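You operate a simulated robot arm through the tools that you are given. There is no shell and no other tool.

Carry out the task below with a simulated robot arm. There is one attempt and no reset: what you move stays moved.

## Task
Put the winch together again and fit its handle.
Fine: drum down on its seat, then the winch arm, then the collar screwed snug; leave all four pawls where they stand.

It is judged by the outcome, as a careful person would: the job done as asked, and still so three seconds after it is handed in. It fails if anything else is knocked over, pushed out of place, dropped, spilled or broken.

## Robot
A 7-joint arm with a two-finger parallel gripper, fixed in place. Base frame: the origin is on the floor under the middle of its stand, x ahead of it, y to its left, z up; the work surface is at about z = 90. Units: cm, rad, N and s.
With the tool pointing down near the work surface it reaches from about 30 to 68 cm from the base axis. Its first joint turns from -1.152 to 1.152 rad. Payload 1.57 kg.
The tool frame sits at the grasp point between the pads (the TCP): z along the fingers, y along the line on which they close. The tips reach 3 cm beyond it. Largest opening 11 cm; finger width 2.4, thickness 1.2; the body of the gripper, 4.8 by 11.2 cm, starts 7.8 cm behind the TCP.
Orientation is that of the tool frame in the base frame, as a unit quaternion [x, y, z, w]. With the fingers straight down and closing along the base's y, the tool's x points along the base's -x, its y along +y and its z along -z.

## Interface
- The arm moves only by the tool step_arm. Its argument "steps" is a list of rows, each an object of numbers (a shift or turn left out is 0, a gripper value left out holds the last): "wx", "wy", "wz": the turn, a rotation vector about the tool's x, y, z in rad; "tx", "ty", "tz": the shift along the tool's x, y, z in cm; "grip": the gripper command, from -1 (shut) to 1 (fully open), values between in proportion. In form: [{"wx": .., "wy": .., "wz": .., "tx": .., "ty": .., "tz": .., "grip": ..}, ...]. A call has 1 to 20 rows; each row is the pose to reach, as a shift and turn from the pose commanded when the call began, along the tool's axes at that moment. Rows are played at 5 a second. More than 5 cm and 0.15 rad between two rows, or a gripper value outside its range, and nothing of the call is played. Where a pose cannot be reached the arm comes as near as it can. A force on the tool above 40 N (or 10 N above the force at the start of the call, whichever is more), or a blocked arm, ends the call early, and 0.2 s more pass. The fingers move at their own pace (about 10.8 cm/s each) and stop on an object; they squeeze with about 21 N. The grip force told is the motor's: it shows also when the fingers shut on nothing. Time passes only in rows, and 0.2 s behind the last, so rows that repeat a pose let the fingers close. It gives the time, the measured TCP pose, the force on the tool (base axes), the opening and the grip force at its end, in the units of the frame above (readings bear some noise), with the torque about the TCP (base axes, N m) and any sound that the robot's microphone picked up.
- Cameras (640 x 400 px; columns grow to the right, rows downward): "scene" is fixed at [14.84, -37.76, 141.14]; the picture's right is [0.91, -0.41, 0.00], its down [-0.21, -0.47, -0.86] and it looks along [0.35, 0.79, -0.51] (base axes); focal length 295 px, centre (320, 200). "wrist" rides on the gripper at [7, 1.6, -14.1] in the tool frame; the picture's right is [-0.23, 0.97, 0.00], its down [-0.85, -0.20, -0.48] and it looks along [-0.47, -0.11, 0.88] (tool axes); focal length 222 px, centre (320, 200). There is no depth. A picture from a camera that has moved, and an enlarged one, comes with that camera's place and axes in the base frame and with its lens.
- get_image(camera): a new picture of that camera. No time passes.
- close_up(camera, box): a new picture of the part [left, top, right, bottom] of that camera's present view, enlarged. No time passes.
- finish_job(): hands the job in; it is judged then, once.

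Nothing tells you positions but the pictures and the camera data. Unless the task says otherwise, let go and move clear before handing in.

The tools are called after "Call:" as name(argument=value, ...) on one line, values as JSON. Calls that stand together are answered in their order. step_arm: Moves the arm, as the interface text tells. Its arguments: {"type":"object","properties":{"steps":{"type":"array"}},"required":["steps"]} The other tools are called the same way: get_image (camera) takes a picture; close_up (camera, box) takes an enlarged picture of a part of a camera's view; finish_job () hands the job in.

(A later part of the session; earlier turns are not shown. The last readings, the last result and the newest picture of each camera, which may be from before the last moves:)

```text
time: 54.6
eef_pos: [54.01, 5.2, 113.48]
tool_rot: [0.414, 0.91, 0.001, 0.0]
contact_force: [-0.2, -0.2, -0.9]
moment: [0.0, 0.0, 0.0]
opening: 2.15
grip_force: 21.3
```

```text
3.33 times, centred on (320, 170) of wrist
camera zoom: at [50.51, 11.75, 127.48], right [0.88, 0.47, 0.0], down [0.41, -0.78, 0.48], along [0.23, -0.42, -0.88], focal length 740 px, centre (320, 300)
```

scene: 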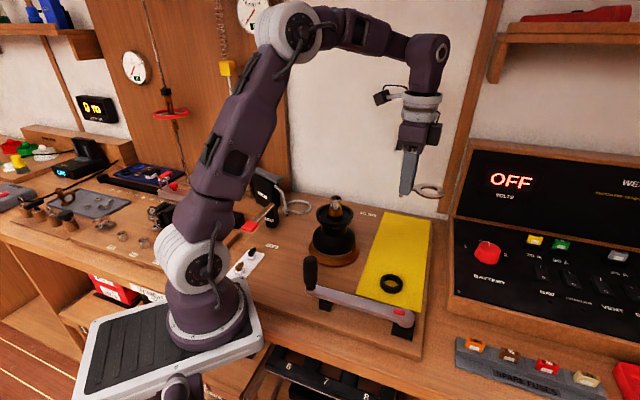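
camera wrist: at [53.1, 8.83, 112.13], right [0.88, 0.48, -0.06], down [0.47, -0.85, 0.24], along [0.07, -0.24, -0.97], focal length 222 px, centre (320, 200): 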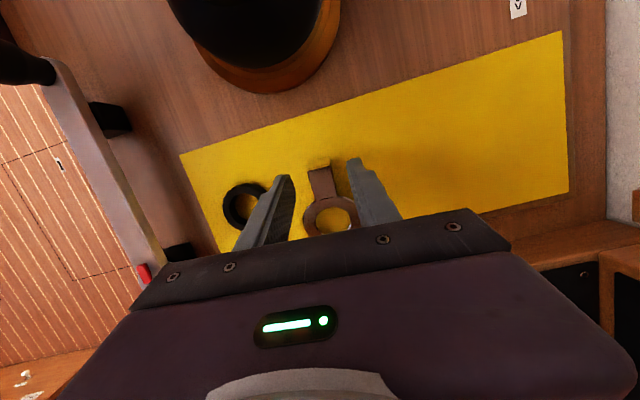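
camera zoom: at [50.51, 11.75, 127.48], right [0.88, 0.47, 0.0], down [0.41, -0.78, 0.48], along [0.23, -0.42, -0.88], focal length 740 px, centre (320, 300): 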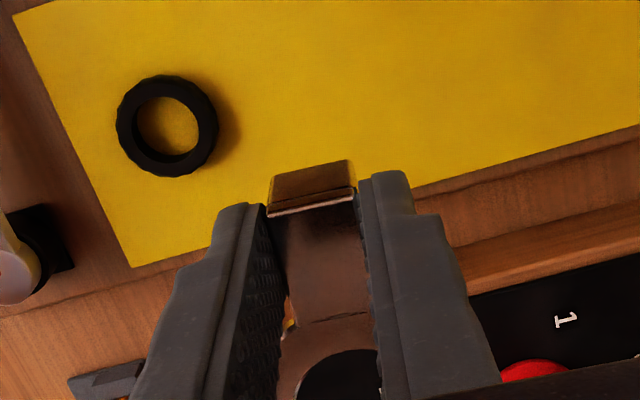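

The arm is level, with its ring centre about 4.4 cm from the TCP along the tail. I'll carry it so the ring sits above the spindle at a safe height.

Call:
step_arm(steps=[{"tx": 2.5, "ty": -0.25, "grip": -1}, {"tx": 5, "ty": -0.5}, {"tx": 7.5, "ty": -0.75}, {"tx": 10, "ty": -1}, {"tx": 12.5, "ty": -1.25}, {"tx": 15, "ty": -1.5}, {"tx": 17.5, "ty": -1.75}, {"tx": 19.0, "ty": -1.9}, {"tx": 19.8, "ty": -2}, {"tx": 19.8, "ty": -2}])

Call:
get_image(camera="wrist")

Call:
close_up(camera="wrist", box=[260, 130, 380, 240])

Call:
close_up(camera="scene", box=[300, 150, 380, 230])

```text
time: 56.8
eef_pos: [39.4, 18.92, 113.37]
tool_rot: [0.413, 0.911, 0.0, 0.001]
contact_force: [-1.0, 0.4, -1.0]
moment: [0.02, -0.03, -0.03]
opening: 2.16
grip_force: 20.7
```

```text
taken
camera wrist: at [35.99, 25.36, 127.51], right [0.88, 0.47, 0.0], down [0.41, -0.78, 0.48], along [0.23, -0.42, -0.88], focal length 222 px, centre (320, 200)
```

wrist: 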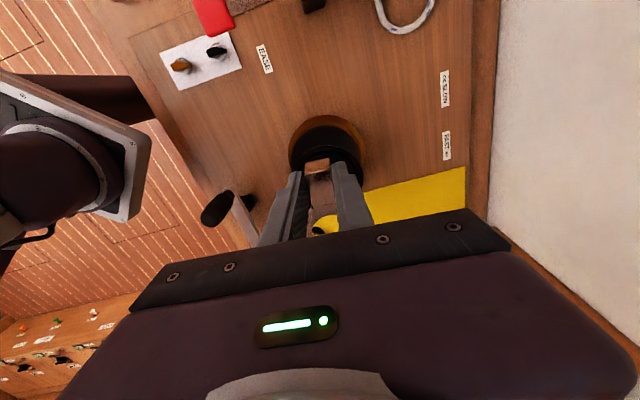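

```text
3.64 times, centred on (320, 185) of wrist
camera zoom: at [35.99, 25.36, 127.51], right [0.88, 0.47, 0.0], down [0.41, -0.78, 0.48], along [0.23, -0.42, -0.88], focal length 808 px, centre (320, 254)
```

zoom: 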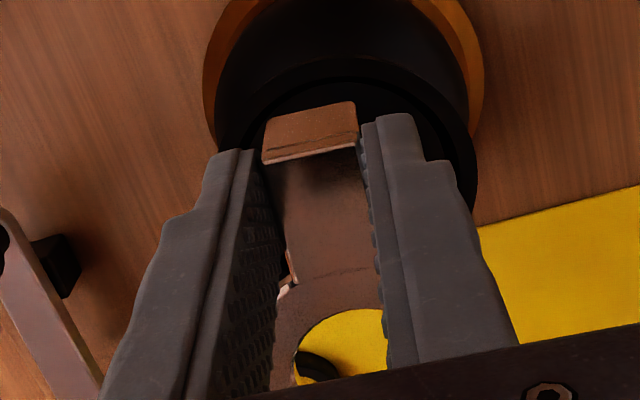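

```text
5.00 times, centred on (340, 190) of scene
camera zoom: at [14.84, -37.76, 141.14], right [0.91, -0.41, 0.0], down [-0.21, -0.47, -0.86], along [0.35, 0.79, -0.51], focal length 1473 px, centre (220, 250)
```

zoom: 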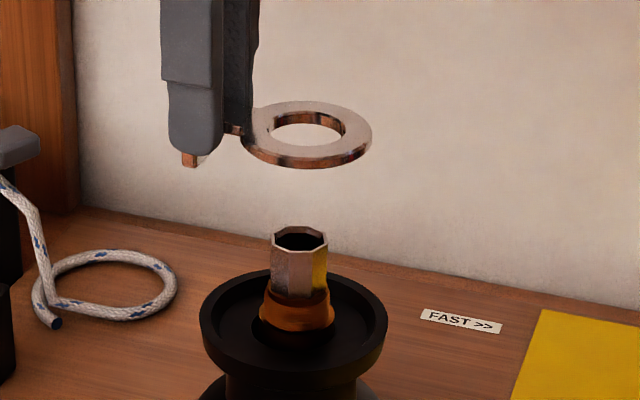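

The ring is about 1.5 mm past the axis along the tail. I'll correct that and lower to just above the spindle top for a final alignment check.

Call:
step_arm(steps=[{"tx": 0.16, "tz": 1, "grip": -1}, {"tx": 0.16, "tz": 2}, {"tx": 0.16, "tz": 3}, {"tx": 0.16, "tz": 4.2}, {"tx": 0.16, "tz": 4.2}])

Call:
close_up(camera="wrist", box=[260, 130, 380, 240])

Call:
close_up(camera="scene", box=[315, 165, 375, 225])

```text
time: 58.0
eef_pos: [39.36, 19.06, 109.17]
tool_rot: [0.413, 0.911, 0.001, -0.001]
contact_force: [0.0, -0.6, -1.7]
moment: [0.0, 0.02, -0.03]
opening: 2.14
grip_force: 21.0
```

```text
3.64 times, centred on (320, 185) of wrist
camera zoom: at [35.92, 25.46, 123.27], right [0.88, 0.47, 0.0], down [0.41, -0.78, 0.48], along [0.22, -0.42, -0.88], focal length 808 px, centre (320, 254)
```

zoom: 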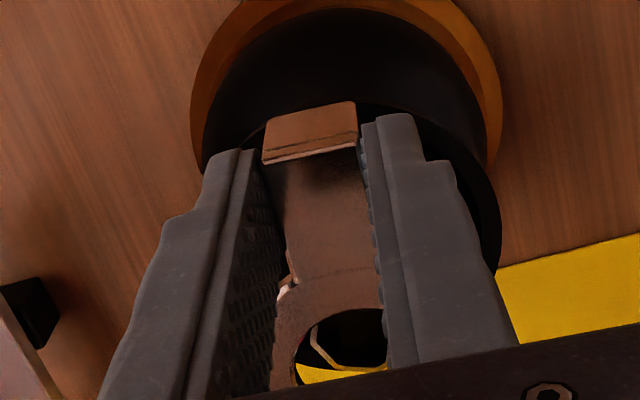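

```text
6.67 times, centred on (345, 195) of scene
camera zoom: at [14.84, -37.76, 141.14], right [0.91, -0.41, 0.0], down [-0.21, -0.47, -0.86], along [0.35, 0.79, -0.51], focal length 1964 px, centre (153, 233)
```

zoom: 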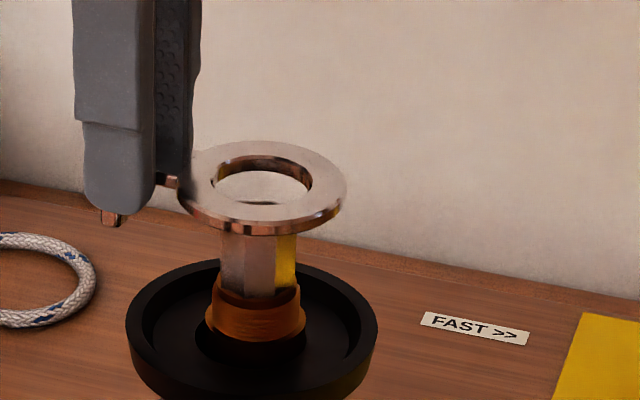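

Alignment is within about 1 mm in both views. I'll lower the ring over the octagon.

Call:
step_arm(steps=[{"tx": 0.07, "ty": 0.04, "tz": 0.4, "grip": -1}, {"tx": 0.07, "ty": 0.04, "tz": 0.8}, {"tx": 0.07, "ty": 0.04, "tz": 1.2}, {"tx": 0.07, "ty": 0.04, "tz": 1.6}, {"tx": 0.07, "ty": 0.04, "tz": 2}, {"tx": 0.07, "ty": 0.04, "tz": 2.4}, {"tx": 0.07, "ty": 0.04, "tz": 2.8}])

Call:
close_up(camera="wrist", box=[260, 130, 380, 240])

Call:
close_up(camera="scene", box=[315, 175, 375, 235])

```text
time: 59.6
eef_pos: [39.29, 19.1, 106.37]
tool_rot: [0.413, 0.911, 0.0, 0.0]
contact_force: [1.1, 0.5, -0.5]
moment: [0.04, 0.01, -0.04]
opening: 2.16
grip_force: 20.8
```

```text
3.64 times, centred on (320, 185) of wrist
camera zoom: at [35.86, 25.52, 120.47], right [0.88, 0.47, 0.0], down [0.41, -0.78, 0.48], along [0.23, -0.42, -0.88], focal length 808 px, centre (320, 254)
```

zoom: 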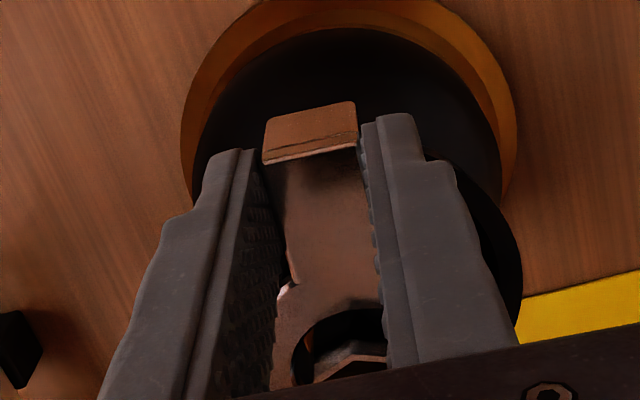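

```text
6.67 times, centred on (345, 205) of scene
camera zoom: at [14.84, -37.76, 141.14], right [0.91, -0.41, 0.0], down [-0.21, -0.47, -0.86], along [0.35, 0.79, -0.51], focal length 1964 px, centre (153, 167)
```

zoom: 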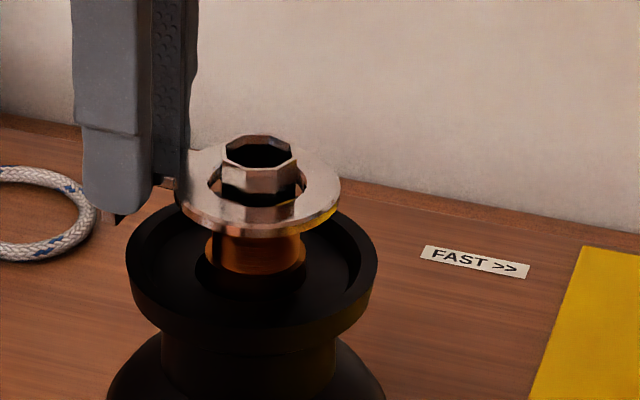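

The octagon is through the ring, which is about 1 mm off to the left. I'll nudge it back and continue over the thread.

Call:
step_arm(steps=[{"tx": -0.09, "grip": -1}, {"tx": -0.09, "tz": 0.3}, {"tx": -0.09, "tz": 0.6}, {"tx": -0.09, "tz": 0.9}, {"tx": -0.09, "tz": 1.2}, {"tx": -0.09, "tz": 1.5}])

Call:
close_up(camera="wrist", box=[260, 130, 380, 240])

Call:
close_up(camera="scene", box=[315, 175, 375, 235])

```text
time: 61.0
eef_pos: [39.45, 19.09, 104.83]
tool_rot: [0.414, 0.91, 0.0, 0.0]
contact_force: [0.2, -0.2, -1.5]
moment: [0.04, 0.06, 0.01]
opening: 2.15
grip_force: 20.6
```

```text
3.64 times, centred on (320, 185) of wrist
camera zoom: at [35.94, 25.51, 118.97], right [0.88, 0.47, 0.0], down [0.41, -0.78, 0.48], along [0.23, -0.42, -0.88], focal length 808 px, centre (320, 254)
```

zoom: 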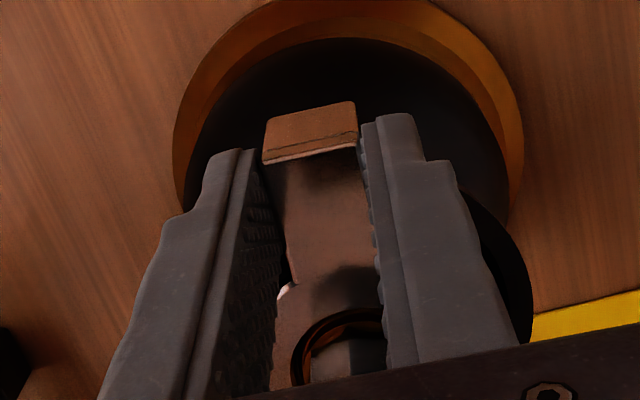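

```text
6.67 times, centred on (345, 205) of scene
camera zoom: at [14.84, -37.76, 141.14], right [0.91, -0.41, 0.0], down [-0.21, -0.47, -0.86], along [0.35, 0.79, -0.51], focal length 1964 px, centre (153, 167)
```

zoom: 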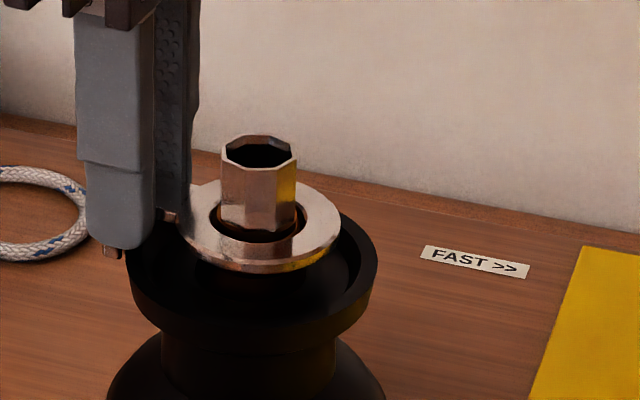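

The ring is over the thread. The fingertips reach lower than the plate, so I'll lower only until they're just above the drum rim, then release so the arm settles the last bit along the spindle.

Call:
step_arm(steps=[{"tz": 0.15, "grip": -1}, {"tz": 0.3}, {"tz": 0.45}, {"tz": 0.45}])

Call:
close_up(camera="scene", box=[315, 185, 375, 235])

Call:
close_up(camera="scene", box=[320, 195, 350, 220])

```text
time: 61.9
eef_pos: [39.26, 19.17, 104.68]
tool_rot: [0.413, 0.911, 0.001, 0.001]
contact_force: [-4.9, -2.1, 10.8]
moment: [-0.25, 0.23, -0.05]
opening: 2.17
grip_force: 20.5
stopped in row 4: the force on the tool passed its limit at 45 N (the readings are from after the stop); the commanded pose is now the measured one
```

```text
8.00 times, centred on (345, 210) of scene
camera zoom: at [14.81, -37.77, 141.14], right [0.91, -0.41, 0.0], down [-0.21, -0.47, -0.86], along [0.35, 0.79, -0.51], focal length 2357 px, centre (120, 120)
```

zoom: 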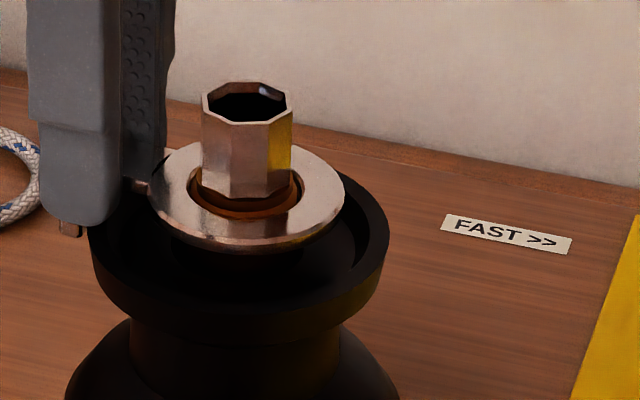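

```text
16.00 times, centred on (335, 208) of scene
camera zoom: at [14.81, -37.77, 141.14], right [0.91, -0.41, 0.0], down [-0.21, -0.47, -0.86], along [0.35, 0.79, -0.51], focal length 4714 px, centre (80, 80)
```

zoom: 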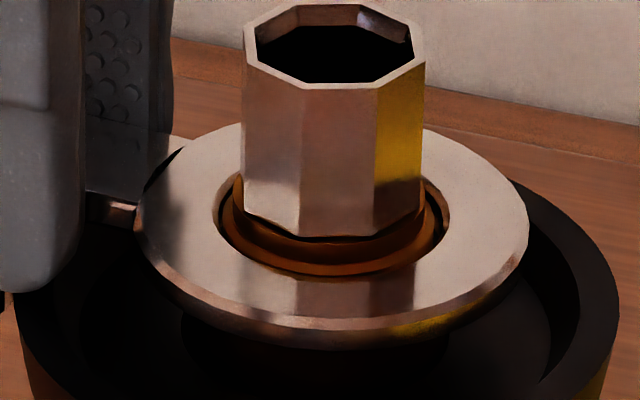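

The fingertips touched the rim at z ≈ 101.5, so I'll back off slightly and open a little to let the arm settle.

Call:
step_arm(steps=[{"tz": -0.1, "grip": -1}, {"tz": -0.15, "grip": -1}, {"tz": -0.15, "grip": -0.55}, {"tz": -0.15, "grip": -0.5}, {"tz": -0.15, "grip": -0.5}])

Call:
close_up(camera="scene", box=[315, 185, 375, 235])

Call:
close_up(camera="wrist", box=[260, 130, 380, 240])

```text
time: 63.1
eef_pos: [39.42, 19.07, 104.84]
tool_rot: [0.412, 0.911, 0.002, 0.001]
contact_force: [0.4, 0.7, 0.2]
moment: [0.02, 0.0, -0.03]
opening: 2.74
grip_force: 0.0
```

```text
8.00 times, centred on (345, 210) of scene
camera zoom: at [14.84, -37.76, 141.14], right [0.91, -0.41, 0.0], down [-0.21, -0.47, -0.86], along [0.35, 0.79, -0.51], focal length 2357 px, centre (120, 120)
```

zoom: 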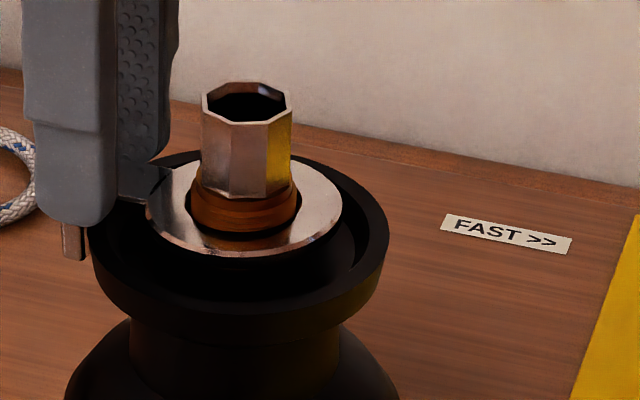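

```text
3.64 times, centred on (320, 185) of wrist
camera zoom: at [35.91, 25.51, 118.87], right [0.88, 0.47, 0.0], down [0.41, -0.78, 0.48], along [0.23, -0.42, -0.88], focal length 808 px, centre (320, 254)
```

zoom: 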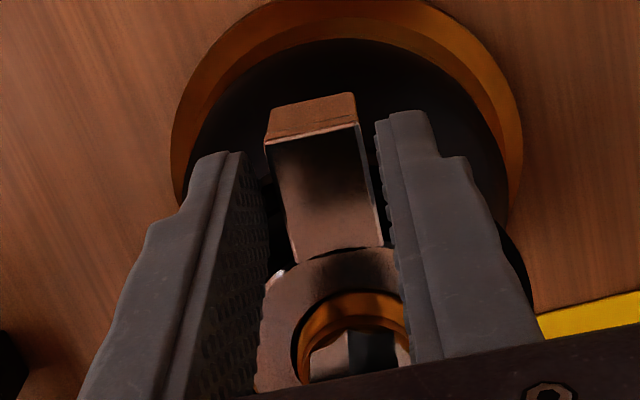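

The arm dropped onto its seat. I'll withdraw straight up and inspect.

Call:
step_arm(steps=[{"tz": -1, "grip": -0.5}, {"tz": -2.5}, {"tz": -4.5}, {"tz": -7}, {"tz": -9}, {"tz": -9}])

Call:
close_up(camera="scene", box=[315, 185, 375, 235])

Call:
close_up(camera="scene", box=[320, 195, 360, 225])

Call:
close_up(camera="wrist", box=[270, 120, 370, 220])

```text
time: 64.5
eef_pos: [39.34, 19.06, 113.73]
tool_rot: [0.413, 0.911, 0.001, 0.001]
contact_force: [-0.6, 0.4, -1.0]
moment: [0.01, 0.04, -0.03]
opening: 2.76
grip_force: 0.0
```

```text
8.00 times, centred on (345, 210) of scene
camera zoom: at [14.84, -37.76, 141.14], right [0.91, -0.41, 0.0], down [-0.21, -0.47, -0.86], along [0.35, 0.79, -0.51], focal length 2357 px, centre (120, 120)
```

zoom: 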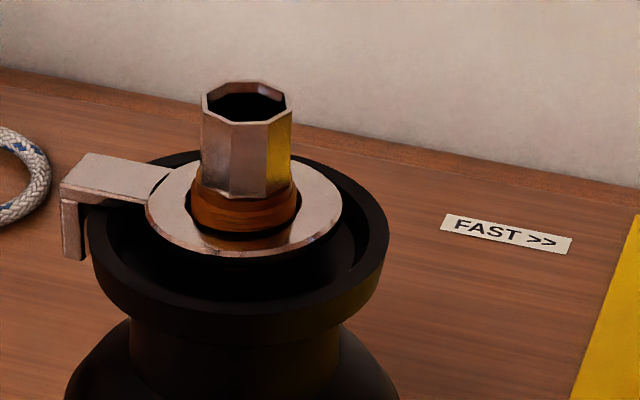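

```text
13.33 times, centred on (340, 210) of scene
camera zoom: at [14.84, -37.76, 141.14], right [0.91, -0.41, 0.0], down [-0.21, -0.47, -0.86], along [0.35, 0.79, -0.51], focal length 3928 px, centre (53, 67)
```

zoom: 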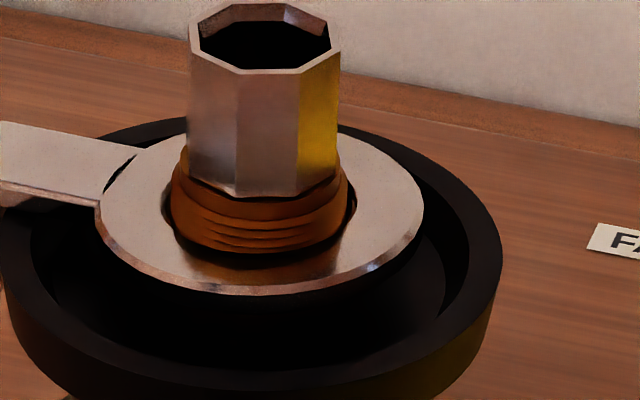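

```text
4.00 times, centred on (320, 170) of wrist
camera zoom: at [35.88, 25.48, 127.88], right [0.88, 0.47, 0.0], down [0.41, -0.78, 0.48], along [0.23, -0.42, -0.88], focal length 888 px, centre (320, 320)
```

zoom: 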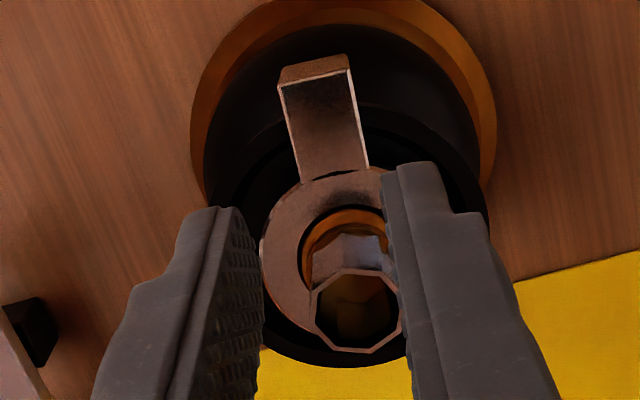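

The winch arm sits on the shoulder with its tail over the rim. Before fetching the collar, I'll test in free air above the spindle how far the wrist can turn, to plan the screwing strokes.

Call:
step_arm(steps=[{"tx": -2.3, "tz": -1}, {"tx": -4.55, "tz": -1.5, "wz": -0.14}, {"tx": -4.55, "tz": -1.5, "wz": -0.28}, {"tx": -4.55, "tz": -1.5, "wz": -0.42}, {"tx": -4.55, "tz": -1.5, "wz": -0.56}, {"tx": -4.55, "tz": -1.5, "wz": -0.7}, {"tx": -4.55, "tz": -1.5, "wz": -0.84}, {"tx": -4.55, "tz": -1.5, "wz": -0.98}, {"tx": -4.55, "tz": -1.5, "wz": -1.12}, {"tx": -4.55, "tz": -1.5, "wz": -1.26}, {"tx": -4.55, "tz": -1.5, "wz": -1.4}, {"tx": -4.55, "tz": -1.5, "wz": -1.54}, {"tx": -4.55, "tz": -1.5, "wz": -1.68}, {"tx": -4.55, "tz": -1.5, "wz": -1.82}, {"tx": -4.55, "tz": -1.5, "wz": -1.96}, {"tx": -4.55, "tz": -1.5, "wz": -2.1}, {"tx": -4.55, "tz": -1.5, "wz": -2.24}, {"tx": -4.55, "tz": -1.5, "wz": -2.38}, {"tx": -4.55, "tz": -1.5, "wz": -2.5}, {"tx": -4.55, "tz": -1.5, "wz": -2.5}])

Call:
get_image(camera="scene")

```text
time: 68.7
eef_pos: [42.32, 15.52, 115.23]
tool_rot: [0.734, -0.679, 0.001, -0.002]
contact_force: [0.1, -0.7, 0.7]
moment: [0.04, -0.02, -0.04]
opening: 2.74
grip_force: 0.1
```

```text
taken
```

scene: 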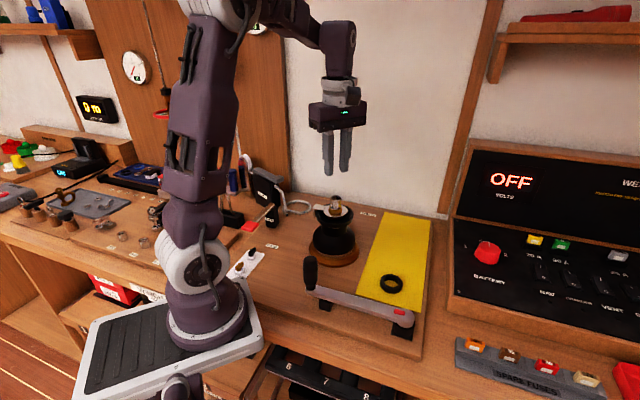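

The wrist turned 143° with no limit reported. I'll probe a bit further the same way.

Call:
step_arm(steps=[{"wz": -0.14}, {"wz": -0.28}, {"wz": -0.42}, {"wz": -0.56}, {"wz": -0.7}, {"wz": -0.84}, {"wz": -0.98}, {"wz": -1.12}, {"wz": -1.26}, {"wz": -1.26}])

```text
time: 70.9
eef_pos: [42.35, 15.62, 115.25]
tool_rot: [0.993, -0.115, 0.001, 0.0]
contact_force: [-0.1, -0.8, 0.2]
moment: [-0.03, -0.02, -0.01]
opening: 2.74
grip_force: 0.0
```

Call:
step_arm(steps=[{"wz": -0.14}, {"wz": -0.28}, {"wz": -0.42}, {"wz": -0.56}, {"wz": -0.7}, {"wz": -0.84}, {"wz": -0.98}, {"wz": -1.12}, {"wz": -1.26}, {"wz": -1.26}])

```text
time: 73.1
eef_pos: [42.33, 15.64, 115.22]
tool_rot: [0.871, 0.491, 0.002, 0.0]
contact_force: [0.1, -0.2, -0.6]
moment: [0.01, -0.01, -0.01]
opening: 2.76
grip_force: 0.1
```

The wrist has at least 288° of free travel, plenty for long screwing strokes. Now I'll go over the collar on the cloth.

Call:
step_arm(steps=[{"tx": -1.5, "ty": 1.9, "wz": 0.1, "grip": 0.3}, {"tx": -3.2, "ty": 4.1, "wz": 0.2}, {"tx": -5, "ty": 6.3, "tz": 1, "wz": 0.3}, {"tx": -6.8, "ty": 8.6, "tz": 3, "wz": 0.4}, {"tx": -8.6, "ty": 10.9, "tz": 5, "wz": 0.5}, {"tx": -10, "ty": 12.7, "tz": 7, "wz": 0.5}, {"tx": -10.83, "ty": 13.81, "tz": 9, "wz": 0.5}, {"tx": -10.83, "ty": 13.81, "tz": 11.2, "wz": 0.5}, {"tx": -10.83, "ty": 13.81, "tz": 11.2, "wz": 0.5}])

Call:
get_image(camera="wrist")

Call:
close_up(camera="wrist", box=[260, 90, 380, 200])

Call:
close_up(camera="scene", box=[350, 200, 440, 310])

```text
time: 75.1
eef_pos: [48.51, -0.94, 104.0]
tool_rot: [0.966, 0.259, 0.002, 0.0]
contact_force: [0.2, -0.4, 1.2]
moment: [-0.02, 0.01, -0.03]
opening: 7.15
grip_force: 0.0
```

```text
taken
camera wrist: at [55.3, 1.39, 118.14], right [0.29, -0.96, 0.0], down [-0.84, -0.26, 0.48], along [-0.46, -0.14, -0.88], focal length 222 px, centre (320, 200)
```

wrist: 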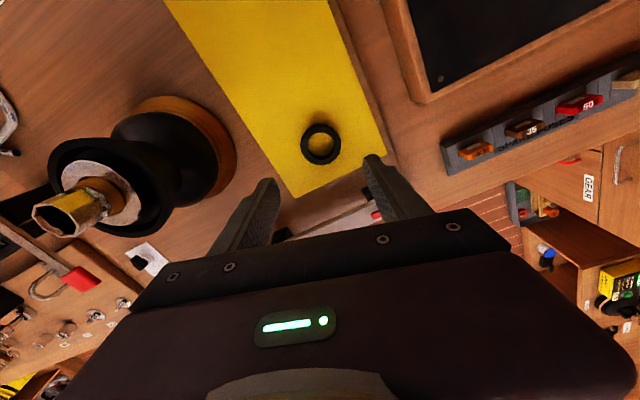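

```text
3.64 times, centred on (320, 145) of wrist
camera zoom: at [55.3, 1.39, 118.14], right [0.29, -0.96, 0.0], down [-0.84, -0.26, 0.48], along [-0.46, -0.14, -0.88], focal length 808 px, centre (320, 400)
```

zoom: 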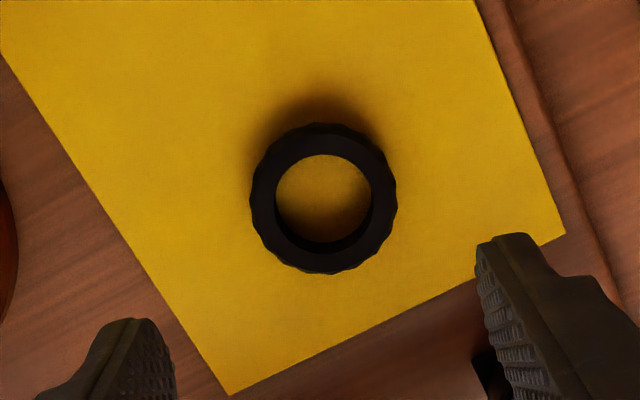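

```text
3.64 times, centred on (395, 255) of scene
camera zoom: at [14.84, -37.76, 141.14], right [0.91, -0.41, 0.0], down [-0.21, -0.47, -0.86], along [0.35, 0.79, -0.51], focal length 1071 px, centre (47, 0)
```

zoom: 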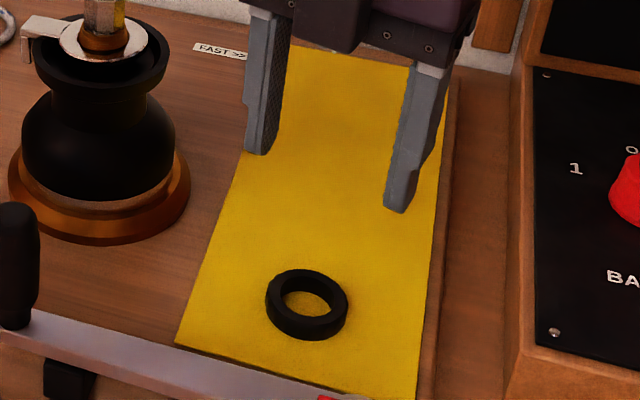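

The collar centre is at about (48.6, -0.69). I'll descend with the tips kept just above its lower edge, then check.

Call:
step_arm(steps=[{"tx": 0.1, "ty": -0.06, "tz": 2, "grip": 0.3}, {"tx": 0.1, "ty": -0.06, "tz": 4}, {"tx": 0.1, "ty": -0.06, "tz": 6}, {"tx": 0.1, "ty": -0.06, "tz": 8}, {"tx": 0.1, "ty": -0.06, "tz": 9.5}, {"tx": 0.1, "ty": -0.06, "tz": 10.5}, {"tx": 0.1, "ty": -0.06, "tz": 10.5}])

Call:
close_up(camera="wrist", box=[250, 110, 390, 220])

Call:
close_up(camera="scene", box=[360, 250, 420, 310])

```text
time: 76.7
eef_pos: [48.77, -0.61, 93.52]
tool_rot: [0.966, 0.259, 0.001, 0.0]
contact_force: [0.2, -0.1, 0.1]
moment: [-0.01, 0.01, 0.02]
opening: 7.15
grip_force: 0.1
```

```text
3.64 times, centred on (320, 165) of wrist
camera zoom: at [55.47, 1.57, 107.61], right [0.29, -0.96, 0.0], down [-0.84, -0.26, 0.48], along [-0.46, -0.14, -0.88], focal length 808 px, centre (320, 327)
```

zoom: 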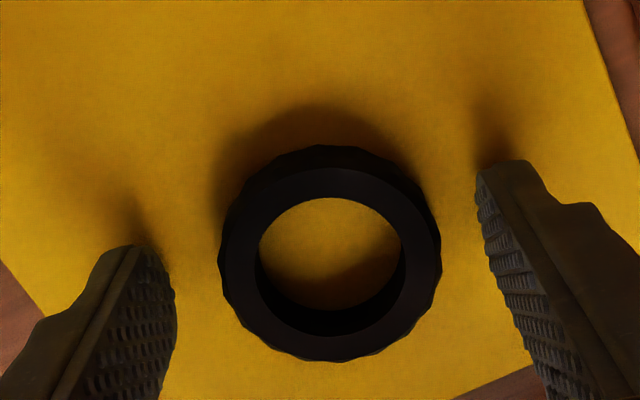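

```text
6.67 times, centred on (390, 280) of scene
camera zoom: at [14.84, -37.76, 141.14], right [0.91, -0.41, 0.0], down [-0.21, -0.47, -0.86], along [0.35, 0.79, -0.51], focal length 1964 px, centre (-147, -333)
```

zoom: 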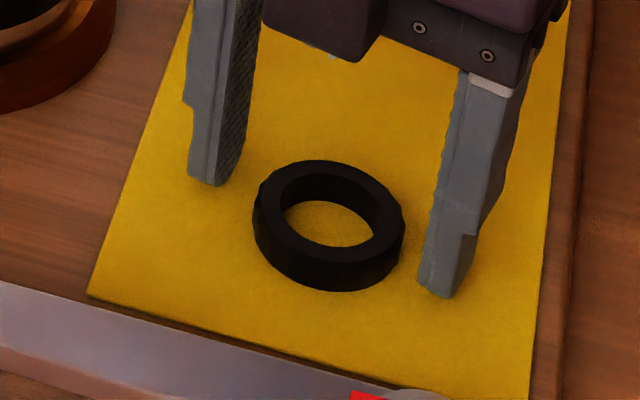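

The collar is centred between the fingers, so I'll close and lift.

Call:
step_arm(steps=[{"grip": 0.1}, {"grip": -0.05}, {"grip": -0.15}, {"grip": -1}, {"grip": -1}, {"grip": -1}])

Call:
step_arm(steps=[{"tz": -0.3, "grip": -1}, {"tz": -0.8}, {"tz": -1.5}, {"tz": -2.5}, {"tz": -3.5}, {"tz": -3.5}])

Call:
close_up(camera="wrist", box=[250, 110, 390, 220])

Call:
close_up(camera="scene", box=[360, 230, 420, 300])

```text
time: 78.1
eef_pos: [48.72, -0.64, 93.46]
tool_rot: [0.966, 0.26, 0.002, 0.0]
contact_force: [2.4, -1.1, 2.4]
moment: [-0.03, 0.03, -0.01]
opening: 4.72
grip_force: 21.2
```

```text
time: 79.5
eef_pos: [48.69, -0.74, 97.1]
tool_rot: [0.966, 0.259, 0.001, -0.002]
contact_force: [0.8, -0.1, -0.2]
moment: [0.02, 0.02, -0.03]
opening: 4.74
grip_force: 21.1
```

```text
3.64 times, centred on (320, 165) of wrist
camera zoom: at [55.41, 1.5, 111.21], right [0.29, -0.96, 0.0], down [-0.84, -0.26, 0.48], along [-0.46, -0.14, -0.88], focal length 808 px, centre (320, 327)
```

zoom: 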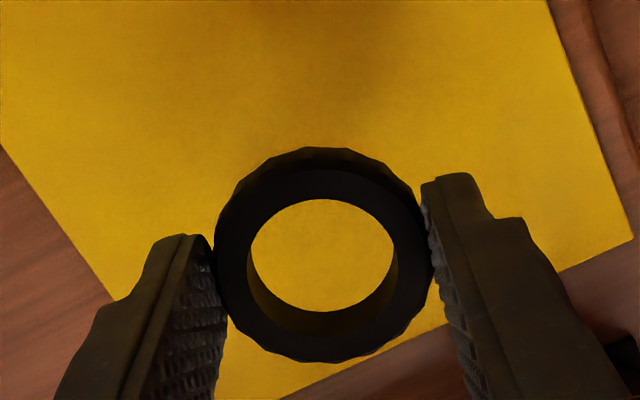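

```text
5.71 times, centred on (390, 265) of scene
camera zoom: at [14.84, -37.76, 141.14], right [0.91, -0.41, 0.0], down [-0.21, -0.47, -0.86], along [0.35, 0.79, -0.51], focal length 1683 px, centre (-80, -171)
```

zoom: 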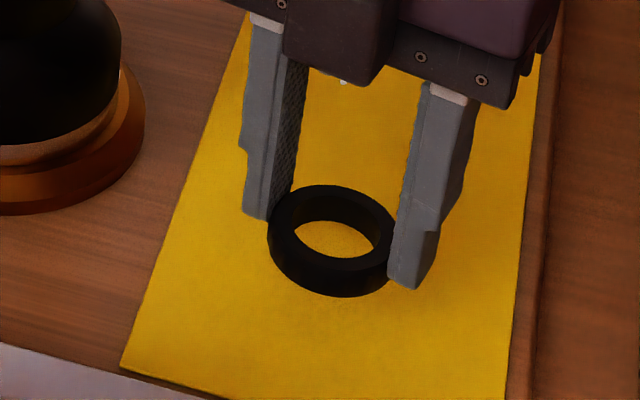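

The collar is held level and centred. I'll raise it and carry it above the spindle.

Call:
step_arm(steps=[{"tz": -3, "grip": -1}, {"tz": -6}, {"tz": -9}, {"tz": -12, "ty": -1.5, "tx": 0.2}, {"tz": -14.5, "ty": -4, "tx": 0.6}, {"tz": -14.5, "ty": -6.5, "tx": 1}, {"tz": -14.5, "ty": -9, "tx": 1.4}, {"tz": -14.5, "ty": -11.5, "tx": 1.8}, {"tz": -14.5, "ty": -14, "tx": 2.2}, {"tz": -14.5, "ty": -16, "tx": 2.5}, {"tz": -14.5, "ty": -17.3, "tx": 2.71}, {"tz": -14.5, "ty": -17.3, "tx": 2.71}])

Call:
get_image(camera="wrist")

Call:
close_up(camera="wrist", box=[250, 110, 390, 220])

Call:
close_up(camera="scene", box=[305, 150, 375, 230])

```text
time: 82.1
eef_pos: [42.33, 15.64, 111.64]
tool_rot: [0.966, 0.259, 0.002, 0.0]
contact_force: [-0.3, 0.4, -1.4]
moment: [0.0, 0.0, 0.02]
opening: 4.71
grip_force: 21.7
```

```text
taken
camera wrist: at [49.07, 17.84, 125.69], right [0.29, -0.96, 0.0], down [-0.84, -0.26, 0.48], along [-0.46, -0.14, -0.88], focal length 222 px, centre (320, 200)
```

wrist: 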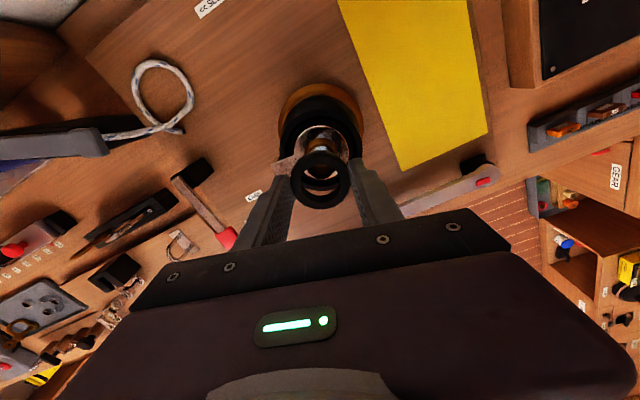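

```text
3.64 times, centred on (320, 165) of wrist
camera zoom: at [49.07, 17.84, 125.69], right [0.29, -0.96, 0.0], down [-0.84, -0.26, 0.48], along [-0.46, -0.14, -0.88], focal length 808 px, centre (320, 327)
```

zoom: 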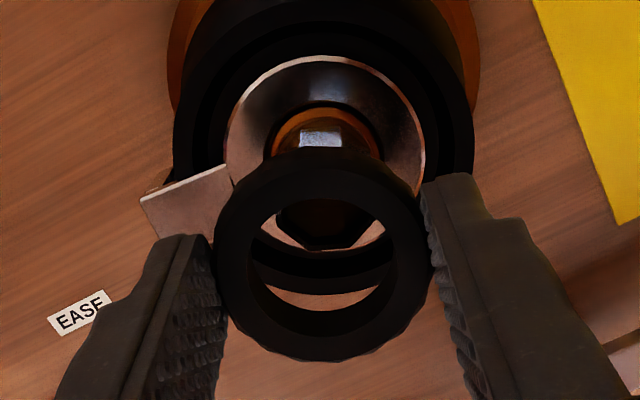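

```text
5.00 times, centred on (340, 190) of scene
camera zoom: at [14.84, -37.75, 141.14], right [0.91, -0.41, 0.0], down [-0.21, -0.47, -0.86], along [0.35, 0.79, -0.51], focal length 1473 px, centre (220, 250)
```

zoom: 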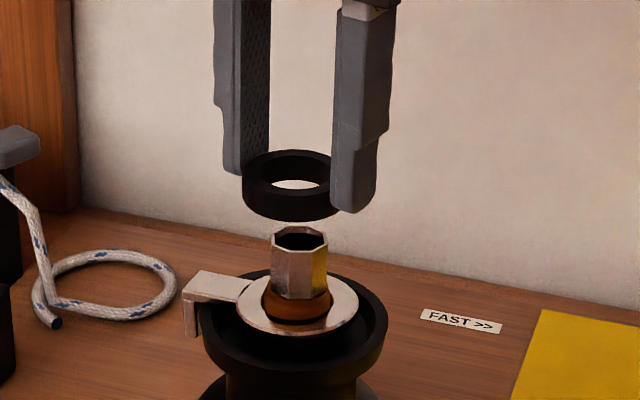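

Call:
close_up(camera="wrist", box=[290, 140, 355, 205])

Call:
close_up(camera="scene", box=[320, 170, 352, 210])

```text
6.15 times, centred on (322, 172) of wrist
camera zoom: at [49.07, 17.84, 125.69], right [0.29, -0.96, 0.0], down [-0.84, -0.26, 0.48], along [-0.46, -0.14, -0.88], focal length 1367 px, centre (305, 369)
```

zoom: 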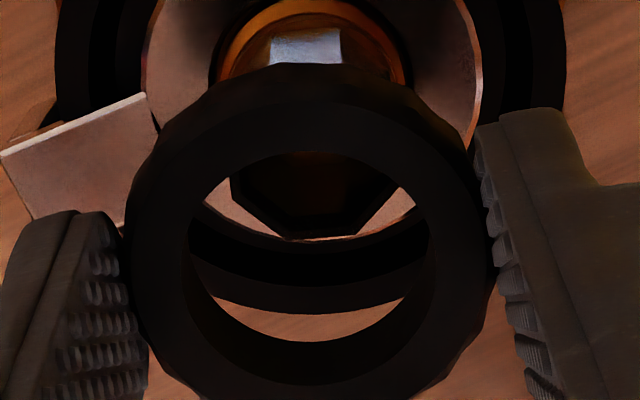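

```text
10.00 times, centred on (336, 190) of scene
camera zoom: at [14.84, -37.75, 141.14], right [0.91, -0.41, 0.0], down [-0.21, -0.47, -0.86], along [0.35, 0.79, -0.51], focal length 2946 px, centre (160, 300)
```

zoom: 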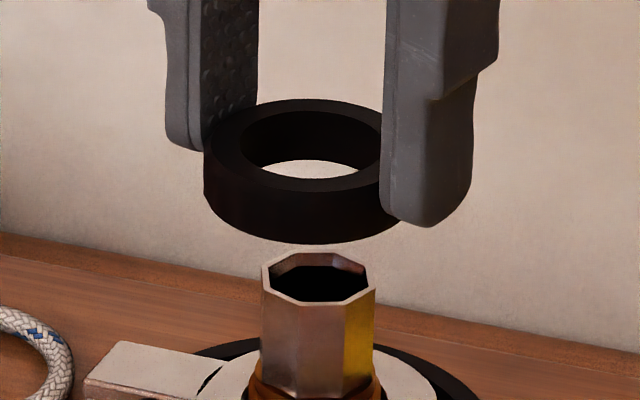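

The collar is about 2.5 mm off the spindle axis toward scene-left. I'll correct that and lower to just above the octagon to check.

Call:
step_arm(steps=[{"tx": 0.1, "ty": 0.1, "tz": 0.4, "grip": -1}, {"tx": 0.19, "ty": 0.2, "tz": 0.8}, {"tx": 0.19, "ty": 0.2, "tz": 1.1}, {"tx": 0.19, "ty": 0.2, "tz": 1.1}])

Call:
close_up(camera="wrist", box=[290, 140, 355, 205])

Call:
close_up(camera="scene", box=[320, 170, 352, 210])

```text
time: 83.1
eef_pos: [42.54, 15.52, 110.44]
tool_rot: [0.966, 0.26, 0.002, -0.001]
contact_force: [0.3, 0.4, -0.6]
moment: [-0.02, 0.0, 0.01]
opening: 4.73
grip_force: 21.3
```

```text
6.15 times, centred on (322, 172) of wrist
camera zoom: at [49.3, 17.77, 124.56], right [0.29, -0.96, 0.0], down [-0.84, -0.26, 0.48], along [-0.46, -0.14, -0.88], focal length 1367 px, centre (305, 369)
```

zoom: 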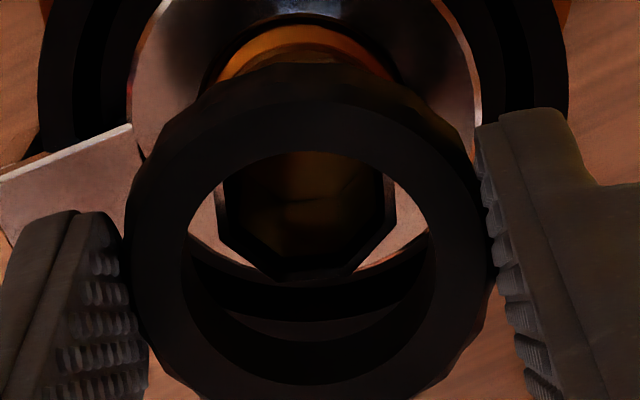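

```text
10.00 times, centred on (336, 190) of scene
camera zoom: at [14.84, -37.76, 141.14], right [0.91, -0.41, 0.0], down [-0.21, -0.47, -0.86], along [0.35, 0.79, -0.51], focal length 2946 px, centre (160, 300)
```

zoom: 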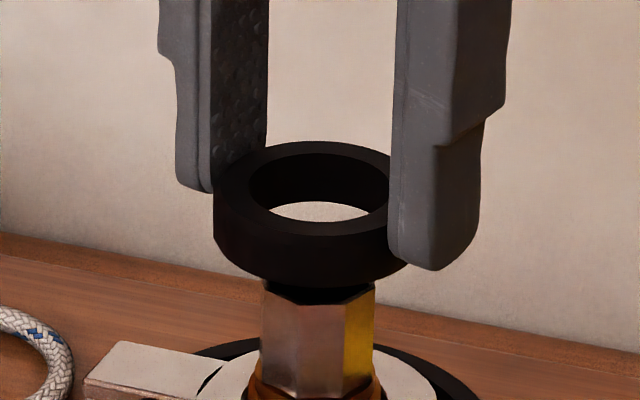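

Now centred within 1 mm. I'll lower the collar over the octagon toward the thread.

Call:
step_arm(steps=[{"tx": 0.07, "tz": 0.4, "grip": -1}, {"tx": 0.07, "tz": 0.8}, {"tx": 0.07, "tz": 1.2}, {"tx": 0.07, "tz": 1.6}, {"tx": 0.07, "tz": 2.0}, {"tx": 0.07, "tz": 2.4}, {"tx": 0.07, "tz": 2.8}, {"tx": 0.07, "tz": 3.0}])

Call:
close_up(camera="wrist", box=[290, 140, 355, 205])

Call:
close_up(camera="scene", box=[318, 180, 358, 225])

```text
time: 84.9
eef_pos: [42.64, 15.49, 107.47]
tool_rot: [0.966, 0.26, 0.001, 0.0]
contact_force: [0.1, -0.5, 0.0]
moment: [0.02, 0.0, 0.02]
opening: 4.68
grip_force: 20.6
```

```text
6.15 times, centred on (322, 172) of wrist
camera zoom: at [49.36, 17.82, 121.58], right [0.29, -0.96, 0.0], down [-0.84, -0.26, 0.48], along [-0.45, -0.14, -0.88], focal length 1367 px, centre (305, 369)
```

zoom: 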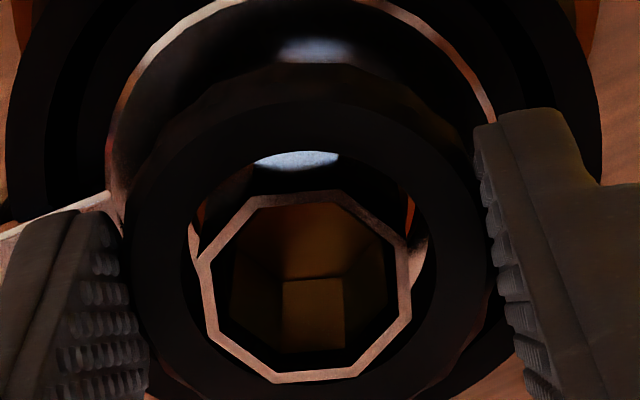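

```text
8.89 times, centred on (338, 202) of scene
camera zoom: at [14.84, -37.76, 141.14], right [0.91, -0.41, 0.0], down [-0.21, -0.47, -0.86], along [0.35, 0.79, -0.51], focal length 2619 px, centre (160, 178)
```

zoom: 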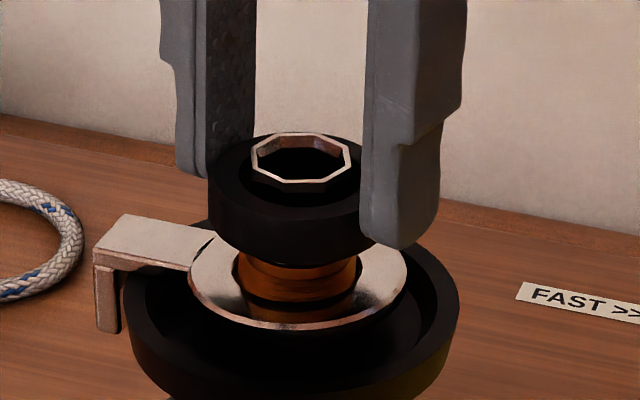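

The collar surrounds the octagon and is just above the thread. I'll lower gently until it touches the thread start.

Call:
step_arm(steps=[{"tz": 0.1, "grip": -1}, {"tz": 0.2}, {"tz": 0.3}, {"tz": 0.4}, {"tz": 0.4}])

Call:
close_up(camera="scene", box=[318, 180, 358, 225])

```text
time: 86.1
eef_pos: [42.69, 15.55, 107.02]
tool_rot: [0.966, 0.26, 0.002, 0.0]
contact_force: [-1.0, -0.7, -0.4]
moment: [-0.02, -0.01, -0.05]
opening: 4.7
grip_force: 20.8
```

```text
8.89 times, centred on (338, 202) of scene
camera zoom: at [14.84, -37.76, 141.14], right [0.91, -0.41, 0.0], down [-0.21, -0.47, -0.86], along [0.35, 0.79, -0.51], focal length 2619 px, centre (160, 178)
```

zoom: 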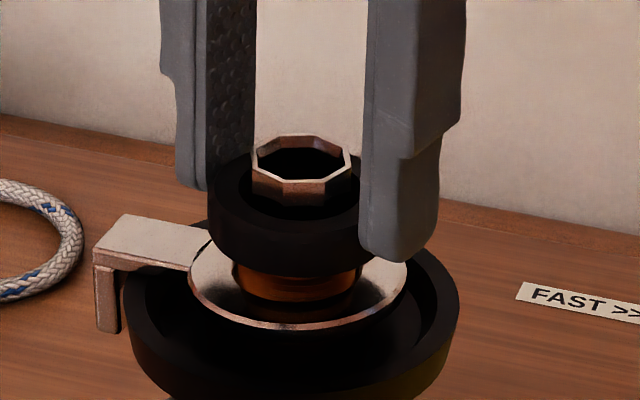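

Call:
step_arm(steps=[{"tz": 0.1, "grip": -1}, {"tz": 0.2}, {"tz": 0.3}])

Call:
close_up(camera="scene", box=[318, 180, 358, 225])

Call:
close_up(camera="wrist", box=[290, 140, 355, 205])

```text
time: 86.9
eef_pos: [42.62, 15.6, 106.8]
tool_rot: [0.966, 0.259, 0.002, -0.001]
contact_force: [-0.2, 0.2, -0.9]
moment: [0.01, -0.02, 0.0]
opening: 4.69
grip_force: 21.1
```

```text
8.89 times, centred on (338, 202) of scene
camera zoom: at [14.84, -37.76, 141.14], right [0.91, -0.41, 0.0], down [-0.21, -0.47, -0.86], along [0.35, 0.79, -0.51], focal length 2619 px, centre (160, 178)
```

zoom: 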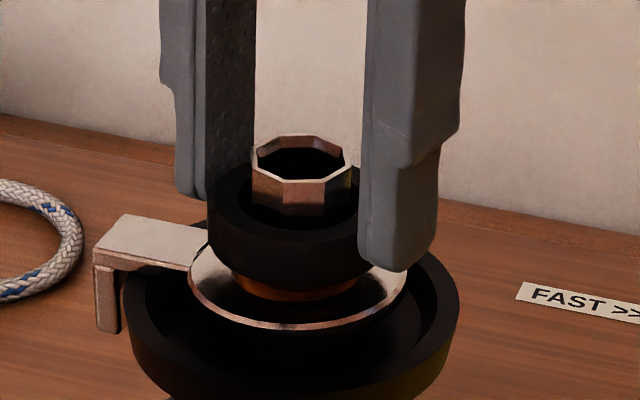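

```text
6.15 times, centred on (322, 172) of wrist
camera zoom: at [49.36, 17.81, 120.87], right [0.29, -0.96, 0.0], down [-0.84, -0.26, 0.48], along [-0.46, -0.14, -0.88], focal length 1367 px, centre (305, 369)
```

zoom: 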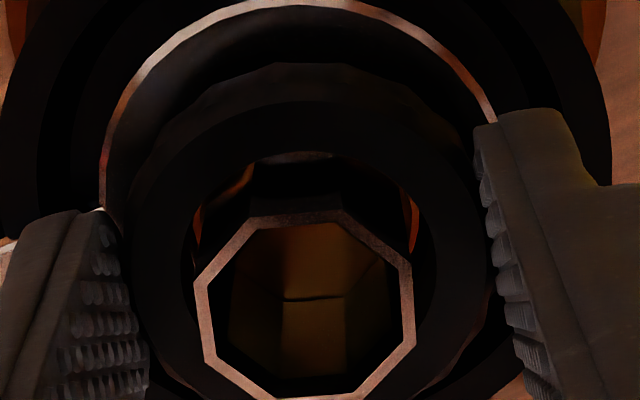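

Call:
step_arm(steps=[{"tz": 0.1, "grip": -1}, {"tz": 0.2}, {"tz": 0.3}])

Call:
step_arm(steps=[{"tz": 0.1, "grip": -1}, {"tz": 0.2}])

Call:
close_up(camera="scene", box=[318, 180, 358, 225])

```text
time: 87.7
eef_pos: [42.57, 15.61, 106.53]
tool_rot: [0.966, 0.26, 0.002, 0.0]
contact_force: [0.2, 0.7, 0.1]
moment: [0.0, -0.04, 0.01]
opening: 4.67
grip_force: 20.6
```

```text
time: 88.3
eef_pos: [42.61, 15.61, 106.33]
tool_rot: [0.966, 0.259, 0.001, -0.001]
contact_force: [-0.4, 1.3, 2.1]
moment: [0.02, 0.03, -0.03]
opening: 4.63
grip_force: 20.9
```

```text
8.89 times, centred on (338, 202) of scene
camera zoom: at [14.84, -37.75, 141.14], right [0.91, -0.41, 0.0], down [-0.21, -0.47, -0.86], along [0.35, 0.79, -0.51], focal length 2619 px, centre (160, 178)
```

zoom: 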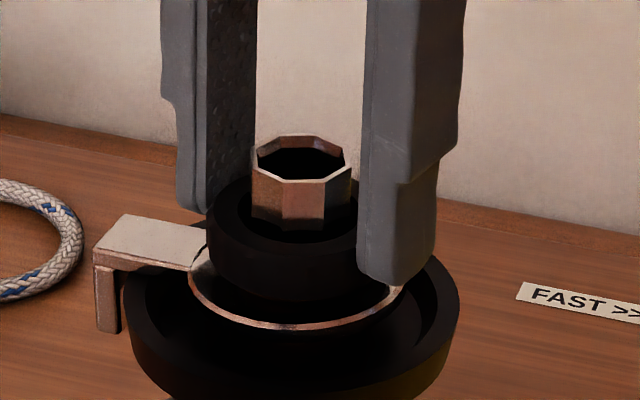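

The collar touches the thread start with its bottom about 4 mm above the arm's ring and little side load. I'll press very lightly and begin turning clockwise.

Call:
step_arm(steps=[{"tz": 0.05, "wz": 0.1, "grip": -1}, {"tz": 0.05, "wz": 0.22}, {"tz": 0.06, "wz": 0.34}, {"tz": 0.07, "wz": 0.46}, {"tz": 0.08, "wz": 0.58}, {"tz": 0.09, "wz": 0.7}, {"tz": 0.1, "wz": 0.82}])

Call:
close_up(camera="scene", box=[318, 180, 358, 225])

```text
time: 89.9
eef_pos: [42.61, 15.42, 106.34]
tool_rot: [0.989, -0.148, 0.001, 0.0]
contact_force: [3.7, -13.6, 12.4]
moment: [-0.56, -0.31, 0.01]
opening: 4.54
grip_force: 20.7
```

```text
8.89 times, centred on (338, 202) of scene
camera zoom: at [14.84, -37.8, 141.13], right [0.91, -0.41, 0.0], down [-0.21, -0.47, -0.86], along [0.35, 0.79, -0.51], focal length 2619 px, centre (160, 178)
```

zoom: 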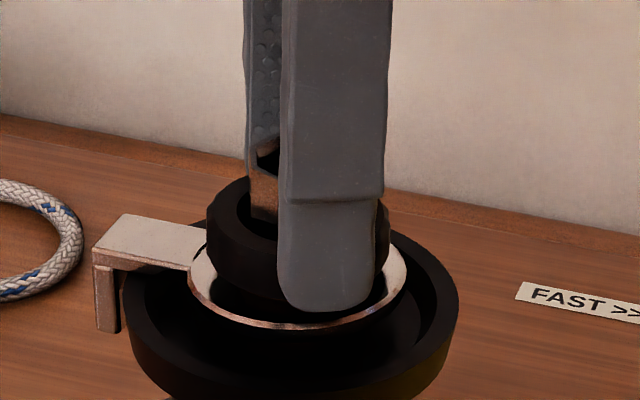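

A side load of about 14 N built up, so the collar isn't turning truly about the axis. I'll look before continuing.

Call:
close_up(camera="wrist", box=[280, 140, 365, 215])

Call:
close_up(camera="scene", box=[322, 190, 352, 220])

```text
5.33 times, centred on (322, 178) of wrist
camera zoom: at [48.75, 12.01, 120.3], right [-0.5, -0.86, 0.0], down [-0.76, 0.44, 0.48], along [-0.41, 0.24, -0.88], focal length 1185 px, centre (307, 320)
```

zoom: 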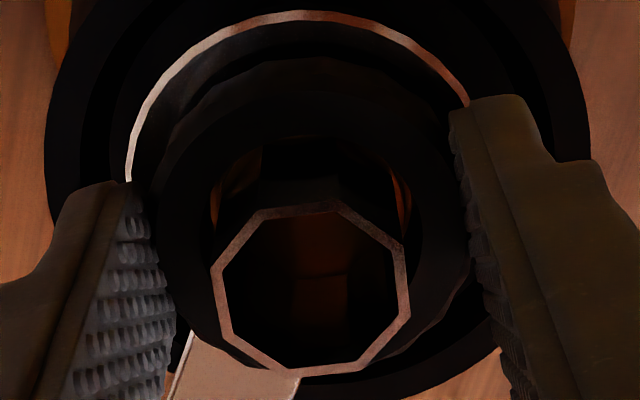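

```text
13.33 times, centred on (337, 205) of scene
camera zoom: at [14.84, -37.8, 141.13], right [0.91, -0.41, 0.0], down [-0.21, -0.47, -0.86], along [0.35, 0.79, -0.51], focal length 3928 px, centre (93, 133)
```

zoom: 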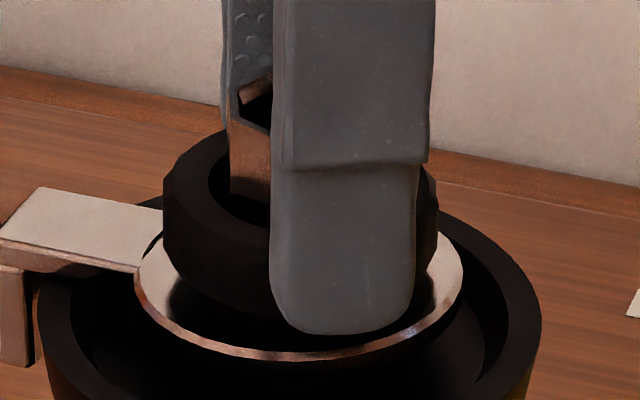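

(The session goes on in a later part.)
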